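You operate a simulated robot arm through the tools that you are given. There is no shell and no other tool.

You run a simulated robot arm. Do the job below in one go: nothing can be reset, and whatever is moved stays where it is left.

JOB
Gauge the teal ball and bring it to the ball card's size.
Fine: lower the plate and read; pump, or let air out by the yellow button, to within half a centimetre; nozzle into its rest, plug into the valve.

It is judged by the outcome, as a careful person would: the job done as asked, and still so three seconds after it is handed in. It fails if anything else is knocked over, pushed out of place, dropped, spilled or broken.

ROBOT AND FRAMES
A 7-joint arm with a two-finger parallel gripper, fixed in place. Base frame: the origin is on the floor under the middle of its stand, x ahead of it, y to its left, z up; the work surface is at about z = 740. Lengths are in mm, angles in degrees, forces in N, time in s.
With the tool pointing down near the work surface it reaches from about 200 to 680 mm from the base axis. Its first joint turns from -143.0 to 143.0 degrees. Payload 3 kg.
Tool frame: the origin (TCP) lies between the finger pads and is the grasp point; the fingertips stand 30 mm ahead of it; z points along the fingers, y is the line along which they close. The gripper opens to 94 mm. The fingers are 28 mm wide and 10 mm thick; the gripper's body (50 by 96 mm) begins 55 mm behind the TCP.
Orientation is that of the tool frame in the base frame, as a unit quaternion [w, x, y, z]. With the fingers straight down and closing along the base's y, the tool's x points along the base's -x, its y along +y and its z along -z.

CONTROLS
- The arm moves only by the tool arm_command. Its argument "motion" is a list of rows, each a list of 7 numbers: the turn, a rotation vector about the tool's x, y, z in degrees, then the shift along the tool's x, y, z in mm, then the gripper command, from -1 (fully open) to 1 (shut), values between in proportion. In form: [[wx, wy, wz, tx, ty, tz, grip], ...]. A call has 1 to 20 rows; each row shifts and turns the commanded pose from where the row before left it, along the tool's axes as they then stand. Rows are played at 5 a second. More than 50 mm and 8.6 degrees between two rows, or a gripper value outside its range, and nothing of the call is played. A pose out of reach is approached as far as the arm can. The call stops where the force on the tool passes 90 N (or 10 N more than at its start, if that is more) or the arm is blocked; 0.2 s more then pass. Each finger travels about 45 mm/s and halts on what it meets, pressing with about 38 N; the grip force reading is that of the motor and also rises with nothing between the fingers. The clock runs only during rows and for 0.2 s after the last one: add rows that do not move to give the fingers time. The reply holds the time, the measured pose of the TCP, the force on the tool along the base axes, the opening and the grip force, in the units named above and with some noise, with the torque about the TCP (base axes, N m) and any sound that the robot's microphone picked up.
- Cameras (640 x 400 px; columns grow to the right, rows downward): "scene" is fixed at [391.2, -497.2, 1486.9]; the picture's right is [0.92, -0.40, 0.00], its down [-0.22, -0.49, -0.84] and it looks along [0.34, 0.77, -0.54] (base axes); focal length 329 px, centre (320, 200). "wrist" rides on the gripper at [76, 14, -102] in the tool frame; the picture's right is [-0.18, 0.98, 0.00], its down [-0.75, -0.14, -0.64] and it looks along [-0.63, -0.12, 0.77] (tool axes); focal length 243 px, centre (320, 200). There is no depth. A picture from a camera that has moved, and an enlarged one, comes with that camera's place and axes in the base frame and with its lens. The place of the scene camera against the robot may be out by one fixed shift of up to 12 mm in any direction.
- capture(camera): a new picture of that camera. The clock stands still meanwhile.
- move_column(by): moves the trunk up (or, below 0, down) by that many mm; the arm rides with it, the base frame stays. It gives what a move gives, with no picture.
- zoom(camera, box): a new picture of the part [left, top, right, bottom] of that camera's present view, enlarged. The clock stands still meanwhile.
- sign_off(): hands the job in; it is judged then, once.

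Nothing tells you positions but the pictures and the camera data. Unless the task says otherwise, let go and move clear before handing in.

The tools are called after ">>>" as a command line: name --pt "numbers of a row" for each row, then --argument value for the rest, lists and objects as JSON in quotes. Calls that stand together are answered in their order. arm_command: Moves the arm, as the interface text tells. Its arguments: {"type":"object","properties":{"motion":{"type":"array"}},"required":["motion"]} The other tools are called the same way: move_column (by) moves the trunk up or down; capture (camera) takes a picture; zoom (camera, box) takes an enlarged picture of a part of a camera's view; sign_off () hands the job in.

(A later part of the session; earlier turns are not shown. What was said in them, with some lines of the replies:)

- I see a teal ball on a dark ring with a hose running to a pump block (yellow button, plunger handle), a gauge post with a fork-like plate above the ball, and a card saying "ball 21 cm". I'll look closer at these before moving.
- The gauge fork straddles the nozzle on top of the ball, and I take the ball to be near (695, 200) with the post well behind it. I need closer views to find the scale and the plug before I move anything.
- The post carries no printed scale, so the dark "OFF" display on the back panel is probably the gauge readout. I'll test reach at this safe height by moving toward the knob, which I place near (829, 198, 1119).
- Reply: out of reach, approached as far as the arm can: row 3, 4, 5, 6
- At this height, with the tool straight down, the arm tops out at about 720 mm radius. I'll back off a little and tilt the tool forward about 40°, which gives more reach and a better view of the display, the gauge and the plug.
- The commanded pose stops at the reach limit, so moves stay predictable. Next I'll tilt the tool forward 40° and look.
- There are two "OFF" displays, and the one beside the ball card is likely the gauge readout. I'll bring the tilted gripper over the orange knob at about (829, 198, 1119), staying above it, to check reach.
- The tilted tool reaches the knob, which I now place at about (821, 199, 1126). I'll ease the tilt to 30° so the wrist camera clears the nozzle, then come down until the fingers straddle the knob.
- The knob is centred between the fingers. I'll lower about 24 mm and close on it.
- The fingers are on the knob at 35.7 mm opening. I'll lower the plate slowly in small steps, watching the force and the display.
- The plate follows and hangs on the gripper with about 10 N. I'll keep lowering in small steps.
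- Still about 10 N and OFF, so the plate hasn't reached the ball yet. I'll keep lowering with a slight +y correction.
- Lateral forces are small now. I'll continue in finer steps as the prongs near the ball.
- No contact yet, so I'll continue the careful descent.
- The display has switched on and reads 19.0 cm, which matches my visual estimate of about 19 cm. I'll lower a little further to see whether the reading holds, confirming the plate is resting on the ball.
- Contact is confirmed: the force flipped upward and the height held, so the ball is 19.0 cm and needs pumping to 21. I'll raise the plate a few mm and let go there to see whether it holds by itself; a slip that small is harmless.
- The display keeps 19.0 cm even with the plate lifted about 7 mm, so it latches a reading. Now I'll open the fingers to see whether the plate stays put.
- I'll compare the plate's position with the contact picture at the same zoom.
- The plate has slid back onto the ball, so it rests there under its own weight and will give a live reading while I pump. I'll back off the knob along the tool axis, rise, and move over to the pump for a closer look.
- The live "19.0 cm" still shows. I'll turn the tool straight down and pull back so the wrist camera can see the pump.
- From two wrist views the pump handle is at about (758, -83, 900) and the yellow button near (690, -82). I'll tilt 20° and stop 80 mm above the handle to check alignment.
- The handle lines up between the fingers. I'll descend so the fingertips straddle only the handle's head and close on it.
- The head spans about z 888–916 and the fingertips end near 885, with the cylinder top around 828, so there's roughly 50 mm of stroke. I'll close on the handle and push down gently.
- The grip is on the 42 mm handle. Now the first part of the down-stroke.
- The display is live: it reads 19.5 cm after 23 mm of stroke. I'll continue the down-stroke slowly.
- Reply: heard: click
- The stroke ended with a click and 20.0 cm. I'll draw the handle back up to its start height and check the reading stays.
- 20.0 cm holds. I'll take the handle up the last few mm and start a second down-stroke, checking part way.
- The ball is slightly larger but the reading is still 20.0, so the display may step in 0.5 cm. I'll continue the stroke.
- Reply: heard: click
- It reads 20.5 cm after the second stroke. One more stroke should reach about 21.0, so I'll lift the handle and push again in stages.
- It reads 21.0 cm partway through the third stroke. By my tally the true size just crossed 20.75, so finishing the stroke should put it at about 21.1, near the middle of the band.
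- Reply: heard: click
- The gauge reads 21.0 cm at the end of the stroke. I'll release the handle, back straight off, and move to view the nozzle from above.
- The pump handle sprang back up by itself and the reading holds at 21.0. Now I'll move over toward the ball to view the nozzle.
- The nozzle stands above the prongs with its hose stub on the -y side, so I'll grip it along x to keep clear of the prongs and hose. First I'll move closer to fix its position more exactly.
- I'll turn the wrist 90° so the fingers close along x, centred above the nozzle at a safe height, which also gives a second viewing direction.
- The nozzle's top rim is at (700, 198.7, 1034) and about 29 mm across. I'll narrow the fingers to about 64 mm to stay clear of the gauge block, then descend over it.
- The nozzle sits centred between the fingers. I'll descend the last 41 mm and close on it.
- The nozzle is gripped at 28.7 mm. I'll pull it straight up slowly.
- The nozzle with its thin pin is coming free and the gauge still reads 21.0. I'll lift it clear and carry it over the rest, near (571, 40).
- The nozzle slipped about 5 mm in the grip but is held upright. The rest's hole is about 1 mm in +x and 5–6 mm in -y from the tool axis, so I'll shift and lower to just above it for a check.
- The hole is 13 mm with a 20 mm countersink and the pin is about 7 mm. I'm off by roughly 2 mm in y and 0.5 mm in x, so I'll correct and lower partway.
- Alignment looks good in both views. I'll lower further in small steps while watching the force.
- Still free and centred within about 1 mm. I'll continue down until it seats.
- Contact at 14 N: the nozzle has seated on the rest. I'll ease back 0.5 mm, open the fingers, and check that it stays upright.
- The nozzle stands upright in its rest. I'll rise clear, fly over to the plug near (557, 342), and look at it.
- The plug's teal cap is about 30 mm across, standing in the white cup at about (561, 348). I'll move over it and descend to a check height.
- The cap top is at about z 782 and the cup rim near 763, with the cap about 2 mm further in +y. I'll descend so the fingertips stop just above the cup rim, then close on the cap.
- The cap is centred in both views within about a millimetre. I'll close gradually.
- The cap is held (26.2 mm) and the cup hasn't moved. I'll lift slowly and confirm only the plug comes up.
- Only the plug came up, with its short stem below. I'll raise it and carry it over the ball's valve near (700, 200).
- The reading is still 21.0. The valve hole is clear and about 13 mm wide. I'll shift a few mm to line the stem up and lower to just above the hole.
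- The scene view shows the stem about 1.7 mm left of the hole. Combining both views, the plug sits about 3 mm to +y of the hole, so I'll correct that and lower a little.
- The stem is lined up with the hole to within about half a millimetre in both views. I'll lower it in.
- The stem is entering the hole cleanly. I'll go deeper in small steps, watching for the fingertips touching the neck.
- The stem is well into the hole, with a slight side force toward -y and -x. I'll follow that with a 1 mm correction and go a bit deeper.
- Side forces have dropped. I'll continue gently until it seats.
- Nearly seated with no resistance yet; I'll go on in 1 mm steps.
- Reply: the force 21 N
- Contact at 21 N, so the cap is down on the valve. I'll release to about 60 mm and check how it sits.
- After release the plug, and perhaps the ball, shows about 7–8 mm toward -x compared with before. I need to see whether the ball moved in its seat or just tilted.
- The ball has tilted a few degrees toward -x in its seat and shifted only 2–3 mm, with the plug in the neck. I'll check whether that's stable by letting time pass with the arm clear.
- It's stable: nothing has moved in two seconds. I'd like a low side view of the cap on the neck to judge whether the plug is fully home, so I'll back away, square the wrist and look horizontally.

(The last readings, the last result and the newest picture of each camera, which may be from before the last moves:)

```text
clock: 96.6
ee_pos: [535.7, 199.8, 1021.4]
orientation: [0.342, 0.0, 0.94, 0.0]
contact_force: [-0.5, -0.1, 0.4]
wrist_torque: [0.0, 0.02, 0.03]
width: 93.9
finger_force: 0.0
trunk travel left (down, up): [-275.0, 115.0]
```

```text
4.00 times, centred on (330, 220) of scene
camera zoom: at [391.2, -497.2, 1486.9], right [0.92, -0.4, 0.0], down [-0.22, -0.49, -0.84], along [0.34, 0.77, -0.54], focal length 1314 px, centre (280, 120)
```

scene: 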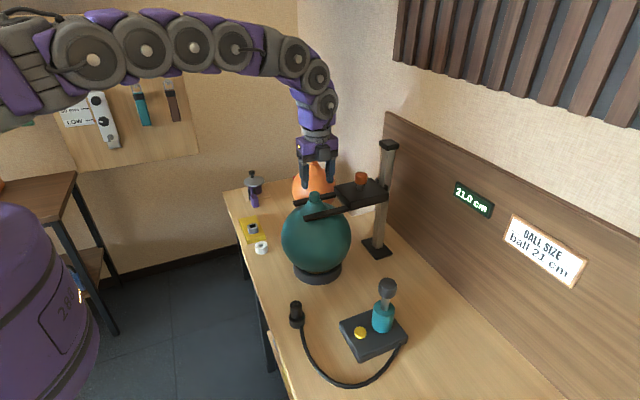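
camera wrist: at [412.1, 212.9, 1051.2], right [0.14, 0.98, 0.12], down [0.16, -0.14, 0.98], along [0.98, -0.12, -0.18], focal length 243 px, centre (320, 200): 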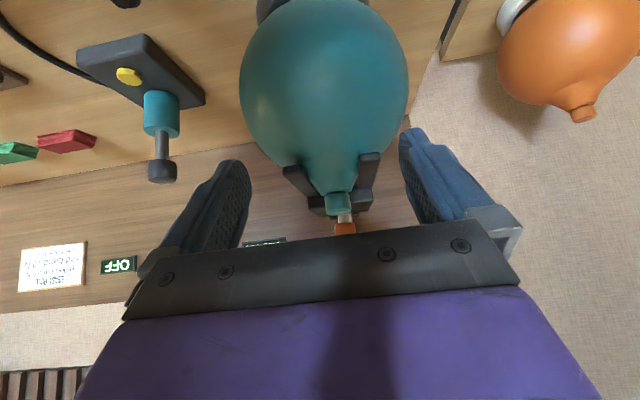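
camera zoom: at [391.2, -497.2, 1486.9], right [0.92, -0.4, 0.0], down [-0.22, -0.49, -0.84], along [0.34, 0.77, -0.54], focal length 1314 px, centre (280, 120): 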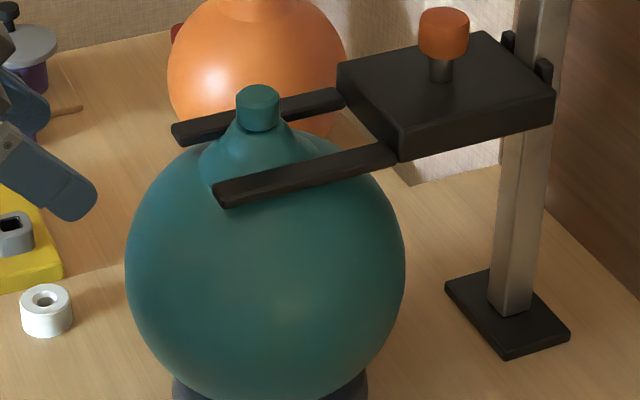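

From the side the cap sits flush on the neck with no gap, much like the plug on the orange ball. I'll move the arm up and clear, then check the nozzle, the display and the surroundings one last time.

>>> arm_command --pt "0 0 0 5 0 -25 -1" --pt "0 0 0 -5 0 -30 -1" --pt "0 8 0 -10 0 -30 -1" --pt "0 8 0 -10 0 -30 -1" --pt "0 8 0 -5 0 -30 -1" --pt "0 8 0 0 0 -30 -1" --pt "0 8 0 0 0 -30 -1" --pt "0 0 0 0 0 0 -1" --pt "0 0 0 0 0 0 -1"

>>> capture --camera "scene"

>>> zoom --camera "scene" --box '[270, 270, 430, 390]'

>>> zoom --camera "scene" --box '[440, 170, 520, 230]'

>>> capture --camera "wrist"

```text
clock: 98.6
ee_pos: [460.8, 201.1, 1213.3]
orientation: [0.0, 0.001, 1.0, 0.0]
contact_force: [0.2, 1.0, -0.1]
wrist_torque: [0.02, 0.0, 0.02]
width: 93.9
finger_force: 0.0
trunk travel left (down, up): [-275.0, 115.0]
```

```text
taken
```

scene: 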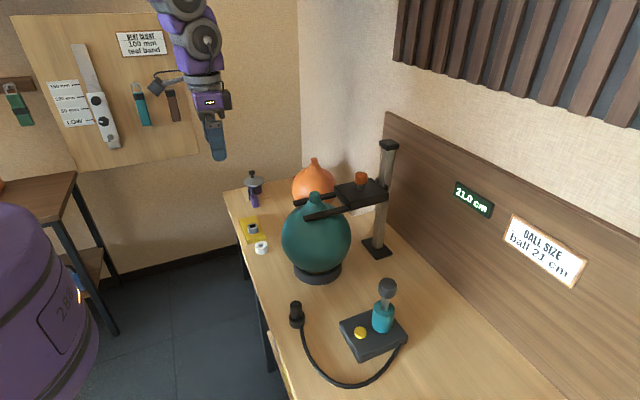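

```text
3.33 times, centred on (350, 330) of scene
camera zoom: at [391.2, -497.2, 1486.9], right [0.92, -0.4, 0.0], down [-0.22, -0.49, -0.84], along [0.34, 0.77, -0.54], focal length 1095 px, centre (220, -233)
```

zoom: 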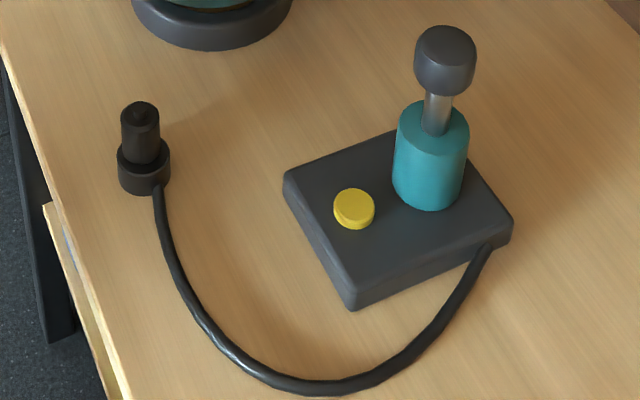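

```text
6.67 times, centred on (480, 200) of scene
camera zoom: at [391.2, -497.2, 1486.9], right [0.92, -0.4, 0.0], down [-0.22, -0.49, -0.84], along [0.34, 0.77, -0.54], focal length 2191 px, centre (-747, 200)
```

zoom: 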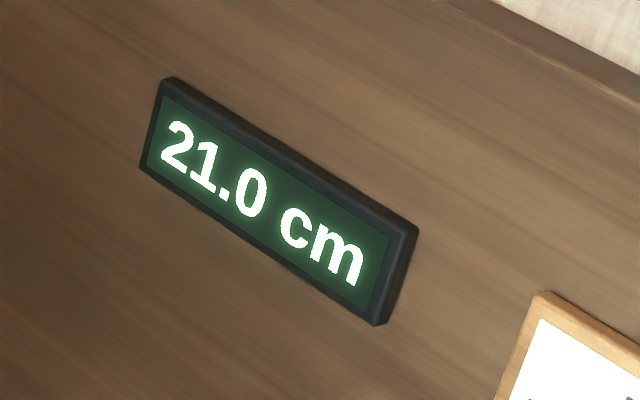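

```text
taken
camera wrist: at [384.7, 214.4, 1316.5], right [0.18, 0.98, 0.0], down [0.75, -0.14, 0.64], along [0.63, -0.12, -0.77], focal length 243 px, centre (320, 200)
```

wrist: 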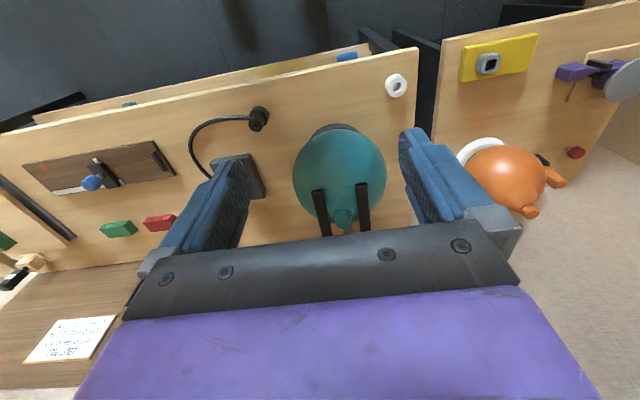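

The ball reads 21.0 cm and is plugged, the nozzle stands in its rest with the hose lying on the table, nothing else has moved, and the arm is clear. I'm handing the job in.

>>> sign_off

```text
The job is handed in.
```

The teal ball is now at the card's size: the gauge read 19.0 cm at the start and 21.0 cm after three pump strokes. It still read 21.0 cm just before I handed in. The display seems to step in half centimetres. I put the true size at about 21.1 cm.

- **Nozzle:** it stands upright in its rest, with the hose lying on the table.
- **Plug:** it is in the ball's valve. From the side, the cap sits flush on the neck with no gap.
- **Ball:** when I let go of the plug, the ball tilted a few degrees and shifted 2–3 mm in its seat, towards the robot. It then stayed still, so I left it.
- **Gauge plate:** I left it lowered, resting on the ball. Earlier, when I let go of it just above the ball, it slid back down, so I didn't risk parking it higher.

I saw nothing else moved or knocked over, and the arm was clear at hand-in.
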